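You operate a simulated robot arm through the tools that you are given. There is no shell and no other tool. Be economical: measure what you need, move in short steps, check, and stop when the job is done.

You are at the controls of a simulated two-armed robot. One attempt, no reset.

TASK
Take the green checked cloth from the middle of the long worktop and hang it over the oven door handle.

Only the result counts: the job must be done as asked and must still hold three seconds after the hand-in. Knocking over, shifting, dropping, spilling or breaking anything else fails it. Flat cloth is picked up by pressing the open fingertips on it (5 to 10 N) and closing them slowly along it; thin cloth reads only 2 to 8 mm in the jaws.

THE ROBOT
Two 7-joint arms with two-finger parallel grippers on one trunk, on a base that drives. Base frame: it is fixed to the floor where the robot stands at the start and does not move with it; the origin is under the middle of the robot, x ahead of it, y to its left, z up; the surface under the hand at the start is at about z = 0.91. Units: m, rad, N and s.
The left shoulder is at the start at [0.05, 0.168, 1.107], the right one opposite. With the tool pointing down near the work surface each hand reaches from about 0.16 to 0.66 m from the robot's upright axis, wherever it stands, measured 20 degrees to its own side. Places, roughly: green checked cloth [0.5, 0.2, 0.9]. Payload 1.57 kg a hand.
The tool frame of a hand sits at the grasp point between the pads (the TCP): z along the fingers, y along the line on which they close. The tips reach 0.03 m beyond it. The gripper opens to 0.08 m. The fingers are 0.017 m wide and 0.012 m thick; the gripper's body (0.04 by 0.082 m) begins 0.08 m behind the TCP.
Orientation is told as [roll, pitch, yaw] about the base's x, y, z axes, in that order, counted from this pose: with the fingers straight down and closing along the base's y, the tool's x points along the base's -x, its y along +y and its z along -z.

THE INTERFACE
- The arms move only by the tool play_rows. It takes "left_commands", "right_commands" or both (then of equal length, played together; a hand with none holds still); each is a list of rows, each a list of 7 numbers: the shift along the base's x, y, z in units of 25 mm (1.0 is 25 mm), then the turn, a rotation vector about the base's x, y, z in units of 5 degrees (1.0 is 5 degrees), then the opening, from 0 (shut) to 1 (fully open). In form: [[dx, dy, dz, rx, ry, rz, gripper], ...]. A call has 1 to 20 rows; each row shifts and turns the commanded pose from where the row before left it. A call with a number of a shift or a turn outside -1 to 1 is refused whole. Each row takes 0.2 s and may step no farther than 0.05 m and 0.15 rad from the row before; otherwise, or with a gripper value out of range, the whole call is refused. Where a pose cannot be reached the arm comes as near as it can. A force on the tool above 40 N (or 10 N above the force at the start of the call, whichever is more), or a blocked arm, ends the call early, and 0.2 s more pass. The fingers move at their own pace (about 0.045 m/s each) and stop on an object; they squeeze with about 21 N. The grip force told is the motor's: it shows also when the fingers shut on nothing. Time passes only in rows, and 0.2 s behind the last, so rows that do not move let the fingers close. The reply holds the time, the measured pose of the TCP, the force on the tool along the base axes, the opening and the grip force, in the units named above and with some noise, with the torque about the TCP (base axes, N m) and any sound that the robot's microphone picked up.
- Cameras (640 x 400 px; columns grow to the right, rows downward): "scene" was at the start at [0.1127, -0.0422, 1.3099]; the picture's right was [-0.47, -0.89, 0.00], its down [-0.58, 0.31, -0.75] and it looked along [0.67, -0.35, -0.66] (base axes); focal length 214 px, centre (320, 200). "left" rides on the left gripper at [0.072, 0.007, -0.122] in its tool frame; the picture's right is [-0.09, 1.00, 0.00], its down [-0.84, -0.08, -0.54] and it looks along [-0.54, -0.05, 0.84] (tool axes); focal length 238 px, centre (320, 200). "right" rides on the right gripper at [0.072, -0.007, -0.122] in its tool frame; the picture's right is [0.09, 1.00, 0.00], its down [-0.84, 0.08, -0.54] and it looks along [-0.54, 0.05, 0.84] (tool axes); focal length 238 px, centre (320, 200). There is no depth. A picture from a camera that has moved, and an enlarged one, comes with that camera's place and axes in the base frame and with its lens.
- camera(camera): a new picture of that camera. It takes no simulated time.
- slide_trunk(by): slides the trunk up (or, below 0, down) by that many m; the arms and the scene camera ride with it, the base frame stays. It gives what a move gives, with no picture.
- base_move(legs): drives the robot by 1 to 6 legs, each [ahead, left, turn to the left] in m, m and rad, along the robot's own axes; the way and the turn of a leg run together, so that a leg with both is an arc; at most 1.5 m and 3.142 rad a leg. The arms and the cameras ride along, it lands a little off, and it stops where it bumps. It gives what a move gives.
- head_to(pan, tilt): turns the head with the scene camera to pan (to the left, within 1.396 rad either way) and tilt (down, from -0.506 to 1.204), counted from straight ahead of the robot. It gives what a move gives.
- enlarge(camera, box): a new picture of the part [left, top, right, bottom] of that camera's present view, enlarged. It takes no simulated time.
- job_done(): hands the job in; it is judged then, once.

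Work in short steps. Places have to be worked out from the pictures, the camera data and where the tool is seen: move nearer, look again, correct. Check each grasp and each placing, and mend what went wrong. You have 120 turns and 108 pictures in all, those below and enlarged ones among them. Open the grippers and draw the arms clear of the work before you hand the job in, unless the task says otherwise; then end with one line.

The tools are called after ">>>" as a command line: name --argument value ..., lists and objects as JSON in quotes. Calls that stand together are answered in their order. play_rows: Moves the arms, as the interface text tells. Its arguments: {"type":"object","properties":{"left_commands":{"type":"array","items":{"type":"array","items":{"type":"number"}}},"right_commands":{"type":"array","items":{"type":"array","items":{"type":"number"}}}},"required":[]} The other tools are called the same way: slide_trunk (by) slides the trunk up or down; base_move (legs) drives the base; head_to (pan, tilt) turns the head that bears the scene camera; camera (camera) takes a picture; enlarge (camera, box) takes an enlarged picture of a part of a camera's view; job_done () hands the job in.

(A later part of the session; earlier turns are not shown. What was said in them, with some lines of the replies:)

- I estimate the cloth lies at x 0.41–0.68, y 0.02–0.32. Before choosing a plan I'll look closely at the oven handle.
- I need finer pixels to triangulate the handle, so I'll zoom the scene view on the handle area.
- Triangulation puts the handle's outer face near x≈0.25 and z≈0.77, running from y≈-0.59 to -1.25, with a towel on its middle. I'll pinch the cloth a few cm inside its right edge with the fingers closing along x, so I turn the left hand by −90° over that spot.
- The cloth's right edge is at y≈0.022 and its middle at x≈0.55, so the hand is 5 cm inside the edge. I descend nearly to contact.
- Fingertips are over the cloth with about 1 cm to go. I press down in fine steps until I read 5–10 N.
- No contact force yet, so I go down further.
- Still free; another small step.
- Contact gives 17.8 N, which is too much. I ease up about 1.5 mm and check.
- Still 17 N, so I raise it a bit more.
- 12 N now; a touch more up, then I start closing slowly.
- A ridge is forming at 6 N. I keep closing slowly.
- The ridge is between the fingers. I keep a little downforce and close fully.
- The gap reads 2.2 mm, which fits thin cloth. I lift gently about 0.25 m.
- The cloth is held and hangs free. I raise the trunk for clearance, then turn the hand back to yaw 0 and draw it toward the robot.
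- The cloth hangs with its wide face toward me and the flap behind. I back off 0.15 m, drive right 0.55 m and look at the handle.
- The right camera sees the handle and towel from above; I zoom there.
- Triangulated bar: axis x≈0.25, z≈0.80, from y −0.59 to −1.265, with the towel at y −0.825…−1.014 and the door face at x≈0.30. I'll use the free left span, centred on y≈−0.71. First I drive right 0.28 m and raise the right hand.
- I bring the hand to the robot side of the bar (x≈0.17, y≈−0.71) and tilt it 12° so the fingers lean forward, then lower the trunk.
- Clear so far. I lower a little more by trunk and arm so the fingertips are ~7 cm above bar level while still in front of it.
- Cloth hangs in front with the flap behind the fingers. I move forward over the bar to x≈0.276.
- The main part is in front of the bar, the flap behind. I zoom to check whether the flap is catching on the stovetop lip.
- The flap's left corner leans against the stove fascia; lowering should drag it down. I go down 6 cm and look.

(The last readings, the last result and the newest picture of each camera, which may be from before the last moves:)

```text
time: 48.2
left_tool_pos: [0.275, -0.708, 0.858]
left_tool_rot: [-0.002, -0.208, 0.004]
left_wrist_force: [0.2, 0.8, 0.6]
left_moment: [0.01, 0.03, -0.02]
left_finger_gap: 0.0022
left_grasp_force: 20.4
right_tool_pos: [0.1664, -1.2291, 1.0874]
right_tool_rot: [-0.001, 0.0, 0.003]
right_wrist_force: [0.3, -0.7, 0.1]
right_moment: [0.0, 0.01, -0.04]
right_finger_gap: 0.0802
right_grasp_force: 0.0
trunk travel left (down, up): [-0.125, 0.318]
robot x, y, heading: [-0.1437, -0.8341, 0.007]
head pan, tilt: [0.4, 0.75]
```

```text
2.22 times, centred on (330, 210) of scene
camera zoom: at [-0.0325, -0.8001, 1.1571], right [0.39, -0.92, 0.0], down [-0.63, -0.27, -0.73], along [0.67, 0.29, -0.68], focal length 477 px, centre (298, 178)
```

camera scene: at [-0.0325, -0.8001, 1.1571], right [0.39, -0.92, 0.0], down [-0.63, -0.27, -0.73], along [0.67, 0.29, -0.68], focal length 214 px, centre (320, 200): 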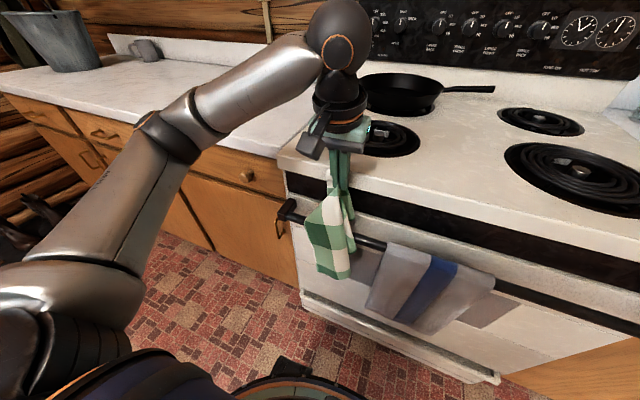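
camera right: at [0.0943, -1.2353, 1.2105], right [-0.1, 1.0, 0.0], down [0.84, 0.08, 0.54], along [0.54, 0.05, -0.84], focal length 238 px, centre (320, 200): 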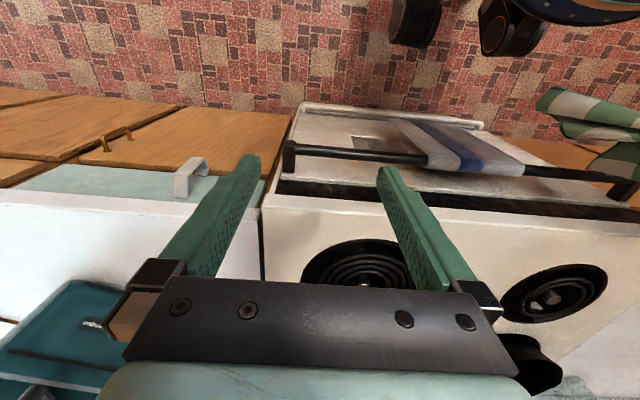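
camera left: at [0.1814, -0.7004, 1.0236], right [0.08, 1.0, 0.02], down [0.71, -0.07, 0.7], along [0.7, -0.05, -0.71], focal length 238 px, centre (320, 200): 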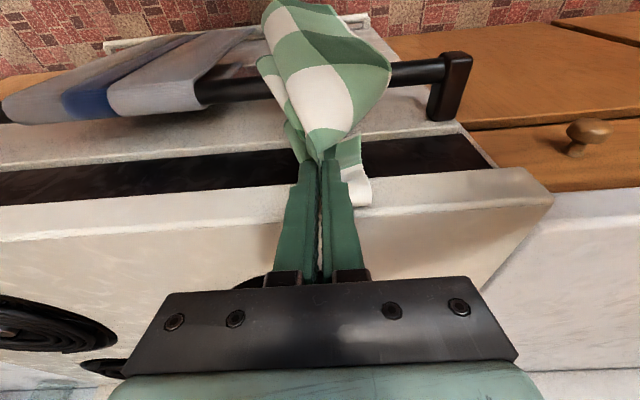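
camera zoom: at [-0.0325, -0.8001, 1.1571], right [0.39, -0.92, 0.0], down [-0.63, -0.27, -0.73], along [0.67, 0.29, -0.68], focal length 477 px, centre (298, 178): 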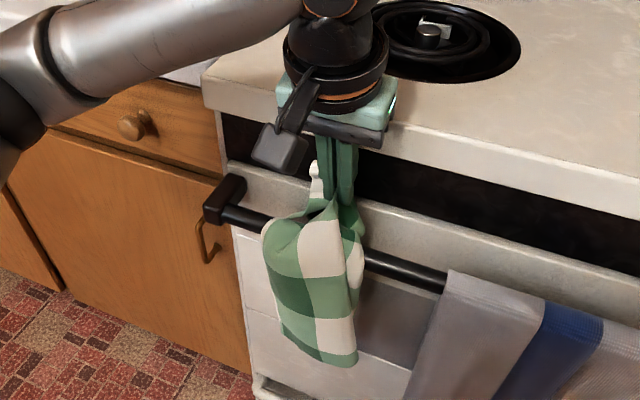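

Still no contact force, and the body stays clear of the lip. I lower another 6.5 cm so the tips are ~5 cm below the bar top.

>>> play_rows --left_commands '[[0, 0, -0.4, 0, 0, 0, 0], [0, 0, -0.4, 0, 0, 0, 0], [0, 0, -0.4, 0, 0, 0, 0], [0, 0, -0.4, 0, 0, 0, 0], [0, 0, -0.4, 0, 0, 0, 0], [0, 0, -0.4, 0, 0, 0, 0], [0, 0, -0.2, 0, 0, 0, 0], [0, 0, 0, 0, 0, 0, 0]]'

>>> enlarge --camera "left" --box '[200, 30, 480, 240]'

>>> enlarge --camera "scene" --box '[260, 120, 400, 300]'

```text
time: 50.0
left_tool_pos: [0.2759, -0.7068, 0.7927]
left_tool_rot: [-0.002, -0.211, 0.006]
left_wrist_force: [12.1, 0.3, 7.9]
left_moment: [0.0, -0.07, -0.03]
left_finger_gap: 0.0022
left_grasp_force: 20.9
right_tool_pos: [0.1664, -1.2294, 1.0873]
right_tool_rot: [-0.001, 0.001, 0.005]
right_wrist_force: [-0.6, -0.1, -0.1]
right_moment: [0.04, -0.01, -0.03]
right_finger_gap: 0.0801
right_grasp_force: 0.0
trunk travel left (down, up): [-0.125, 0.318]
robot x, y, heading: [-0.1479, -0.8294, 0.008]
head pan, tilt: [0.4, 0.75]
```

```text
1.90 times, centred on (340, 135) of left
camera zoom: at [0.1818, -0.7004, 0.8982], right [0.08, 1.0, 0.02], down [0.71, -0.07, 0.71], along [0.7, -0.05, -0.71], focal length 454 px, centre (282, 324)
```

zoom: 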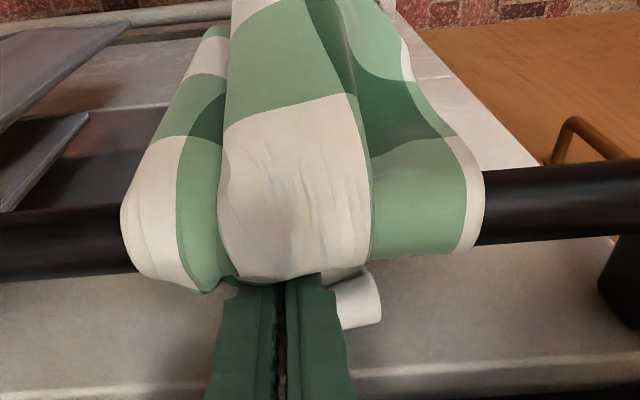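

```text
2.22 times, centred on (330, 210) of scene
camera zoom: at [-0.032, -0.8002, 1.1571], right [0.39, -0.92, 0.0], down [-0.63, -0.27, -0.73], along [0.67, 0.29, -0.68], focal length 477 px, centre (298, 178)
```

zoom: 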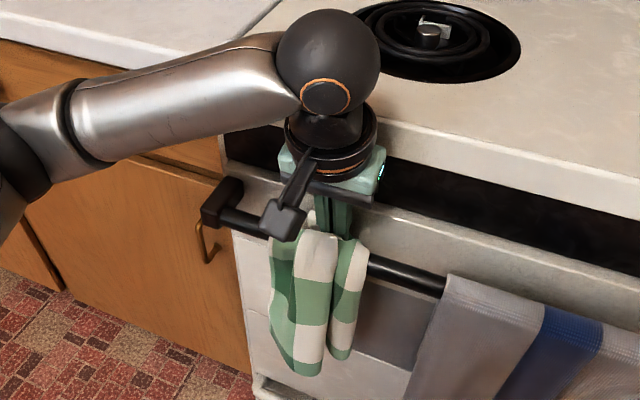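

The cloth is draped with plenty on both sides; 12 N in x shows the fingers pressing on the bar. I ease 4 mm toward the door and go 1 cm lower.

>>> play_rows --left_commands '[[0.08, 0, 0, 0, 0, 0, 0], [0.08, 0, -0.2, 0, 0, 0, 0], [0, 0, -0.2, 0, 0, 0, 0], [0, 0, 0, 0, 0, 0, 0]]'

```text
time: 51.0
left_tool_pos: [0.2786, -0.7064, 0.7827]
left_tool_rot: [-0.001, -0.21, 0.004]
left_wrist_force: [5.4, 0.4, 2.3]
left_moment: [-0.01, 0.0, 0.0]
left_finger_gap: 0.0023
left_grasp_force: 21.0
right_tool_pos: [0.1666, -1.2288, 1.0883]
right_tool_rot: [0.0, 0.0, 0.002]
right_wrist_force: [-0.2, -0.2, -0.2]
right_moment: [-0.03, -0.02, -0.01]
right_finger_gap: 0.0797
right_grasp_force: 0.2
trunk travel left (down, up): [-0.125, 0.318]
robot x, y, heading: [-0.147, -0.8276, 0.003]
head pan, tilt: [0.4, 0.75]
```

Only 5 N in x now. I shift 2 mm more and open the fingers slowly about halfway.

>>> play_rows --left_commands '[[0.08, 0, 0, 0, 0, 0, 0], [0, 0, 0, 0, 0, 0, 0.05], [0, 0, 0, 0, 0, 0, 0.1], [0, 0, 0, 0, 0, 0, 0.15], [0, 0, 0, 0, 0, 0, 0.2], [0, 0, 0, 0, 0, 0, 0.25], [0, 0, 0, 0, 0, 0, 0.3], [0, 0, 0, 0, 0, 0, 0.35], [0, 0, 0, 0, 0, 0, 0.35], [0, 0, 0, 0, 0, 0, 0.35]]'

>>> enlarge --camera "left" --box '[200, 30, 480, 240]'

>>> enlarge --camera "scene" --box '[260, 120, 400, 300]'

```text
time: 53.2
left_tool_pos: [0.2797, -0.7072, 0.7832]
left_tool_rot: [0.001, -0.207, 0.004]
left_wrist_force: [-12.2, -1.5, -13.3]
left_moment: [0.44, -1.02, -0.31]
left_finger_gap: 0.0281
left_grasp_force: 0.0
right_tool_pos: [0.1665, -1.2291, 1.0876]
right_tool_rot: [-0.001, 0.001, 0.002]
right_wrist_force: [0.0, 0.7, 0.0]
right_moment: [0.02, 0.01, -0.03]
right_finger_gap: 0.0801
right_grasp_force: 0.0
trunk travel left (down, up): [-0.125, 0.318]
robot x, y, heading: [-0.1501, -0.8269, -0.003]
head pan, tilt: [0.4, 0.75]
```

```text
1.90 times, centred on (340, 135) of left
camera zoom: at [0.1861, -0.7009, 0.8881], right [0.09, 1.0, 0.02], down [0.71, -0.07, 0.7], along [0.7, -0.05, -0.71], focal length 454 px, centre (282, 324)
```

zoom: 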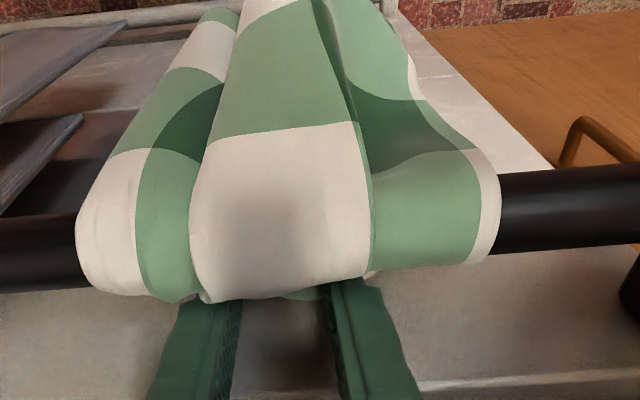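

```text
2.22 times, centred on (330, 210) of scene
camera zoom: at [-0.0329, -0.8001, 1.1571], right [0.39, -0.92, 0.0], down [-0.63, -0.27, -0.73], along [0.67, 0.29, -0.68], focal length 477 px, centre (298, 178)
```

zoom: 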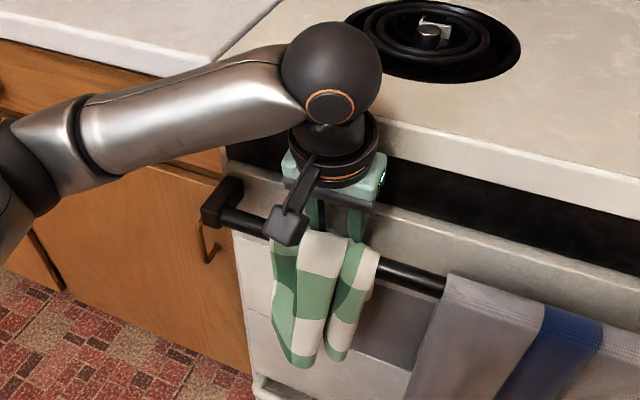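

Released, but forces (−12, 0, −13) show the tips now press on the door. I ease back 3 mm before withdrawing.

>>> play_rows --left_commands '[[-0.08, 0, 0, 0, 0, 0, 0.4], [-0.04, 0, 0, 0, 0, 0, 0.4], [0, 0, 0, 0, 0, 0, 0.4]]'

```text
time: 54.0
left_tool_pos: [0.2798, -0.7063, 0.7842]
left_tool_rot: [-0.003, -0.21, 0.006]
left_wrist_force: [0.8, 0.3, -0.6]
left_moment: [0.0, 0.02, 0.02]
left_finger_gap: 0.0321
left_grasp_force: 0.1
right_tool_pos: [0.166, -1.228, 1.0879]
right_tool_rot: [0.0, -0.001, 0.003]
right_wrist_force: [-0.1, -0.8, 0.7]
right_moment: [-0.01, -0.04, 0.01]
right_finger_gap: 0.08
right_grasp_force: 0.0
trunk travel left (down, up): [-0.125, 0.318]
robot x, y, heading: [-0.1473, -0.8283, 0.002]
head pan, tilt: [0.4, 0.75]
```

Forces are zero. I withdraw 5 cm straight up slowly and check that the cloth stays.

>>> play_rows --left_commands '[[0, 0, 0.2, 0, 0, 0, 0.4], [0, 0, 0.3, 0, 0, 0, 0.4], [0, 0, 0.3, 0, 0, 0, 0.4], [0, 0, 0.4, 0, 0, 0, 0.4], [0, 0, 0.4, 0, 0, 0, 0.4], [0, 0, 0.4, 0, 0, 0, 0.4], [0, 0, 0, 0, 0, 0, 0.4]]'

>>> enlarge --camera "left" --box '[200, 30, 480, 240]'

>>> enlarge --camera "scene" --box '[260, 120, 400, 300]'

```text
time: 55.6
left_tool_pos: [0.2776, -0.7073, 0.8331]
left_tool_rot: [-0.003, -0.209, 0.007]
left_wrist_force: [0.3, -0.1, 0.3]
left_moment: [-0.01, 0.01, -0.02]
left_finger_gap: 0.0318
left_grasp_force: 0.1
right_tool_pos: [0.1654, -1.2275, 1.0878]
right_tool_rot: [0.001, -0.001, 0.005]
right_wrist_force: [0.1, -0.4, 0.1]
right_moment: [0.0, 0.01, -0.02]
right_finger_gap: 0.0797
right_grasp_force: 0.0
trunk travel left (down, up): [-0.125, 0.318]
robot x, y, heading: [-0.1463, -0.8326, 0.004]
head pan, tilt: [0.4, 0.75]
```

```text
1.90 times, centred on (340, 135) of left
camera zoom: at [0.1836, -0.701, 0.9387], right [0.08, 1.0, 0.02], down [0.71, -0.07, 0.7], along [0.7, -0.05, -0.71], focal length 454 px, centre (282, 324)
```

zoom: 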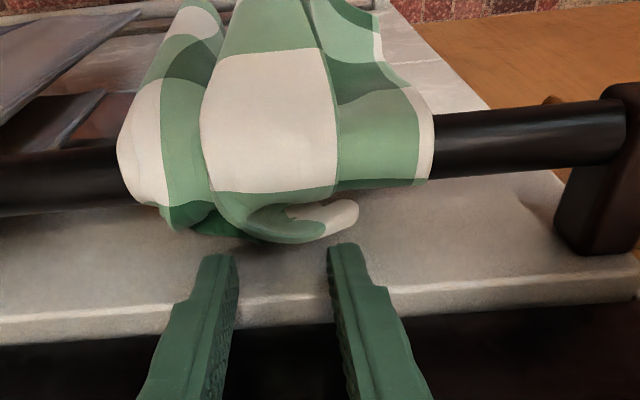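

```text
2.22 times, centred on (330, 210) of scene
camera zoom: at [-0.0325, -0.8001, 1.1571], right [0.39, -0.92, 0.0], down [-0.63, -0.27, -0.73], along [0.67, 0.29, -0.68], focal length 477 px, centre (298, 178)
```

zoom: 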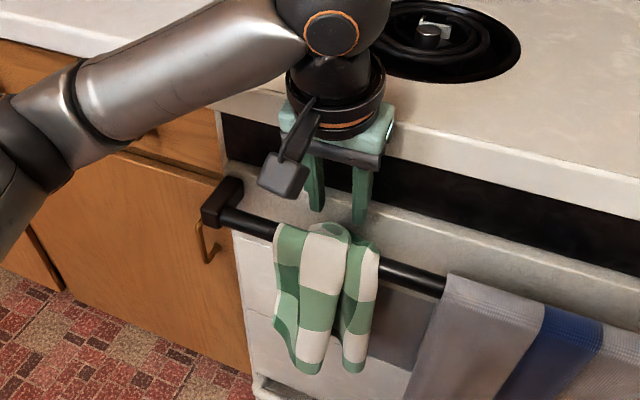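

The cloth stays draped and the fingers are free. I raise the hand well clear, let a few seconds pass, and look again for slipping.

>>> play_rows --left_commands '[[0, 0, 0.6, 0, 0, 0, 0.4], [0, 0, 0.6, 0, 0, 0, 0.4], [0, 0, 0.6, 0, 0, 0, 0.4], [0, 0, 0.6, 0, 0, 0, 0.4], [-0.3, 0, 0.8, 0, 0, 0, 0.6], [-0.5, 0, 0.8, 0, 0, 0, 0.8], [-0.5, 0, 0.8, 0, 0, 0, 1], [-0.5, 0, 0.8, 0, 0, 0, 1], [-0.5, 0, 0.8, 0, 0, 0, 1], [0, 0, 0, 0, 0, 0, 1], [0, 0, 0, 0, 0, 0, 1], [0, 0, 0, 0, 0, 0, 1], [0, 0, 0, 0, 0, 0, 1], [0, 0, 0, 0, 0, 0, 1], [0, 0, 0, 0, 0, 0, 1]]'

>>> camera --camera "left"

>>> enlarge --camera "scene" --box '[260, 120, 400, 300]'

```text
time: 58.8
left_tool_pos: [0.2198, -0.7076, 0.9935]
left_tool_rot: [-0.002, -0.209, 0.005]
left_wrist_force: [-0.8, -0.4, 0.2]
left_moment: [-0.01, -0.04, 0.0]
left_finger_gap: 0.0799
left_grasp_force: 0.0
right_tool_pos: [0.1653, -1.2288, 1.0872]
right_tool_rot: [0.002, 0.0, 0.004]
right_wrist_force: [0.5, 0.4, 0.0]
right_moment: [-0.02, 0.01, 0.0]
right_finger_gap: 0.08
right_grasp_force: 0.1
trunk travel left (down, up): [-0.125, 0.318]
robot x, y, heading: [-0.1454, -0.8319, 0.004]
head pan, tilt: [0.4, 0.75]
```

```text
70 pictures are left
camera left: at [0.1265, -0.7012, 1.0987], right [0.08, 1.0, 0.02], down [0.71, -0.07, 0.7], along [0.7, -0.05, -0.71], focal length 238 px, centre (320, 200)
```

left: 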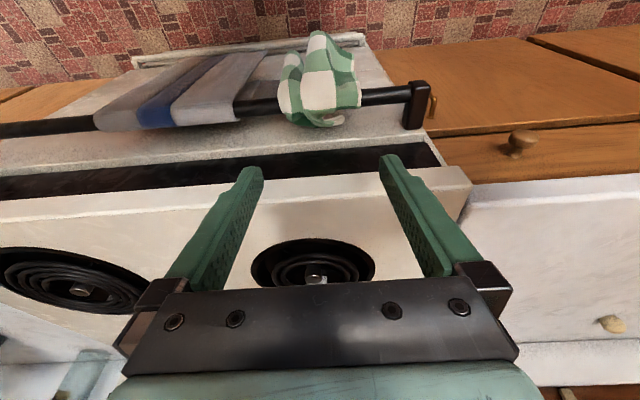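

```text
2.22 times, centred on (330, 210) of scene
camera zoom: at [-0.0325, -0.8001, 1.1571], right [0.39, -0.92, 0.0], down [-0.63, -0.27, -0.73], along [0.67, 0.29, -0.68], focal length 477 px, centre (298, 178)
```

zoom: 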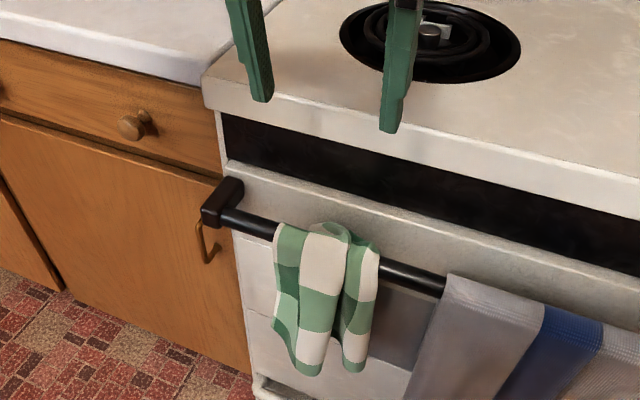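

It hangs well, but I want to rule out slow creep. I draw the hand further back, wait about 3 s, and compare.

>>> play_rows --left_commands '[[-0.5, 0.3, 0.8, 0, 0, 0, 1], [-0.5, 0.3, 0.8, 0, 0, 0, 1], [-0.5, 0.3, 0.8, 0, 0, 0, 1], [0, 0, 0, 0, 0, 0, 1], [0, 0, 0, 0, 0, 0, 1], [0, 0, 0, 0, 0, 0, 1], [0, 0, 0, 0, 0, 0, 1], [0, 0, 0, 0, 0, 0, 1], [0, 0, 0, 0, 0, 0, 1], [0, 0, 0, 0, 0, 0, 1], [0, 0, 0, 0, 0, 0, 1], [0, 0, 0, 0, 0, 0, 1], [0, 0, 0, 0, 0, 0, 1], [0, 0, 0, 0, 0, 0, 1], [0, 0, 0, 0, 0, 0, 1], [0, 0, 0, 0, 0, 0, 1], [0, 0, 0, 0, 0, 0, 1], [0, 0, 0, 0, 0, 0, 1]]'

>>> enlarge --camera "scene" --box '[260, 120, 400, 300]'

>>> enlarge --camera "left" --box '[200, 0, 480, 200]'

```text
time: 62.6
left_tool_pos: [0.1828, -0.6844, 1.0534]
left_tool_rot: [-0.003, -0.21, 0.007]
left_wrist_force: [0.5, -0.2, -0.5]
left_moment: [0.01, 0.03, 0.0]
left_finger_gap: 0.0801
left_grasp_force: 0.0
right_tool_pos: [0.1665, -1.2291, 1.0886]
right_tool_rot: [-0.002, 0.001, 0.005]
right_wrist_force: [-0.3, 0.7, -0.5]
right_moment: [0.0, -0.03, -0.02]
right_finger_gap: 0.08
right_grasp_force: 0.2
trunk travel left (down, up): [-0.125, 0.318]
robot x, y, heading: [-0.1471, -0.8275, 0.001]
head pan, tilt: [0.4, 0.75]
```

```text
2.22 times, centred on (330, 210) of scene
camera zoom: at [-0.0325, -0.8001, 1.1571], right [0.39, -0.92, 0.0], down [-0.63, -0.27, -0.73], along [0.67, 0.29, -0.68], focal length 477 px, centre (298, 178)
```

zoom: 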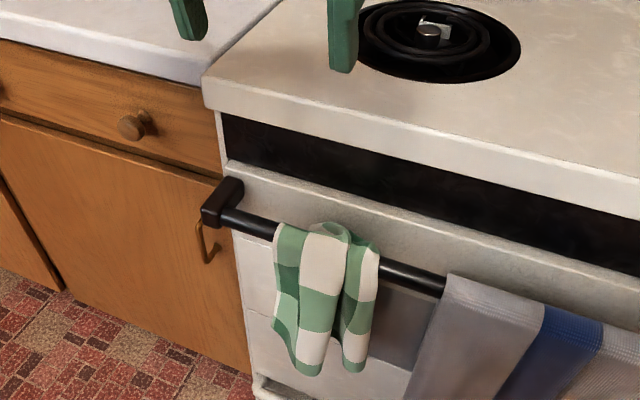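

```text
2.00 times, centred on (340, 100) of left
camera zoom: at [0.0885, -0.6781, 1.1588], right [0.08, 1.0, 0.02], down [0.71, -0.07, 0.7], along [0.7, -0.05, -0.71], focal length 477 px, centre (280, 400)
```

zoom: 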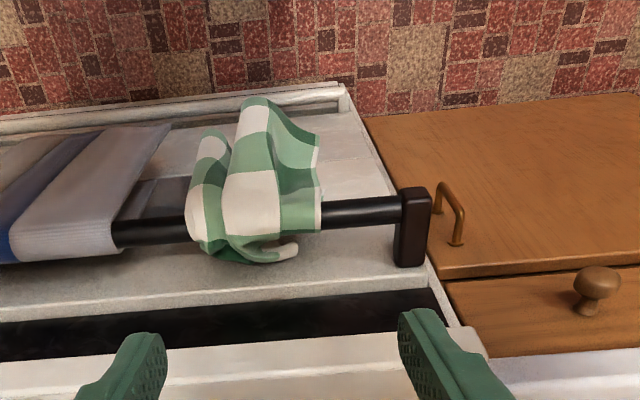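

The cloth hasn't moved in over 3 s and hangs on both sides of the bar. The towel is untouched, the grippers are open and the arms are clear, so I hand in.

>>> job_done

```text
The job is handed in.
```

The green checked cloth is hanging over the left part of the oven door handle, clear of the blue-and-white towel. It did not move in the three seconds I watched before handing in.
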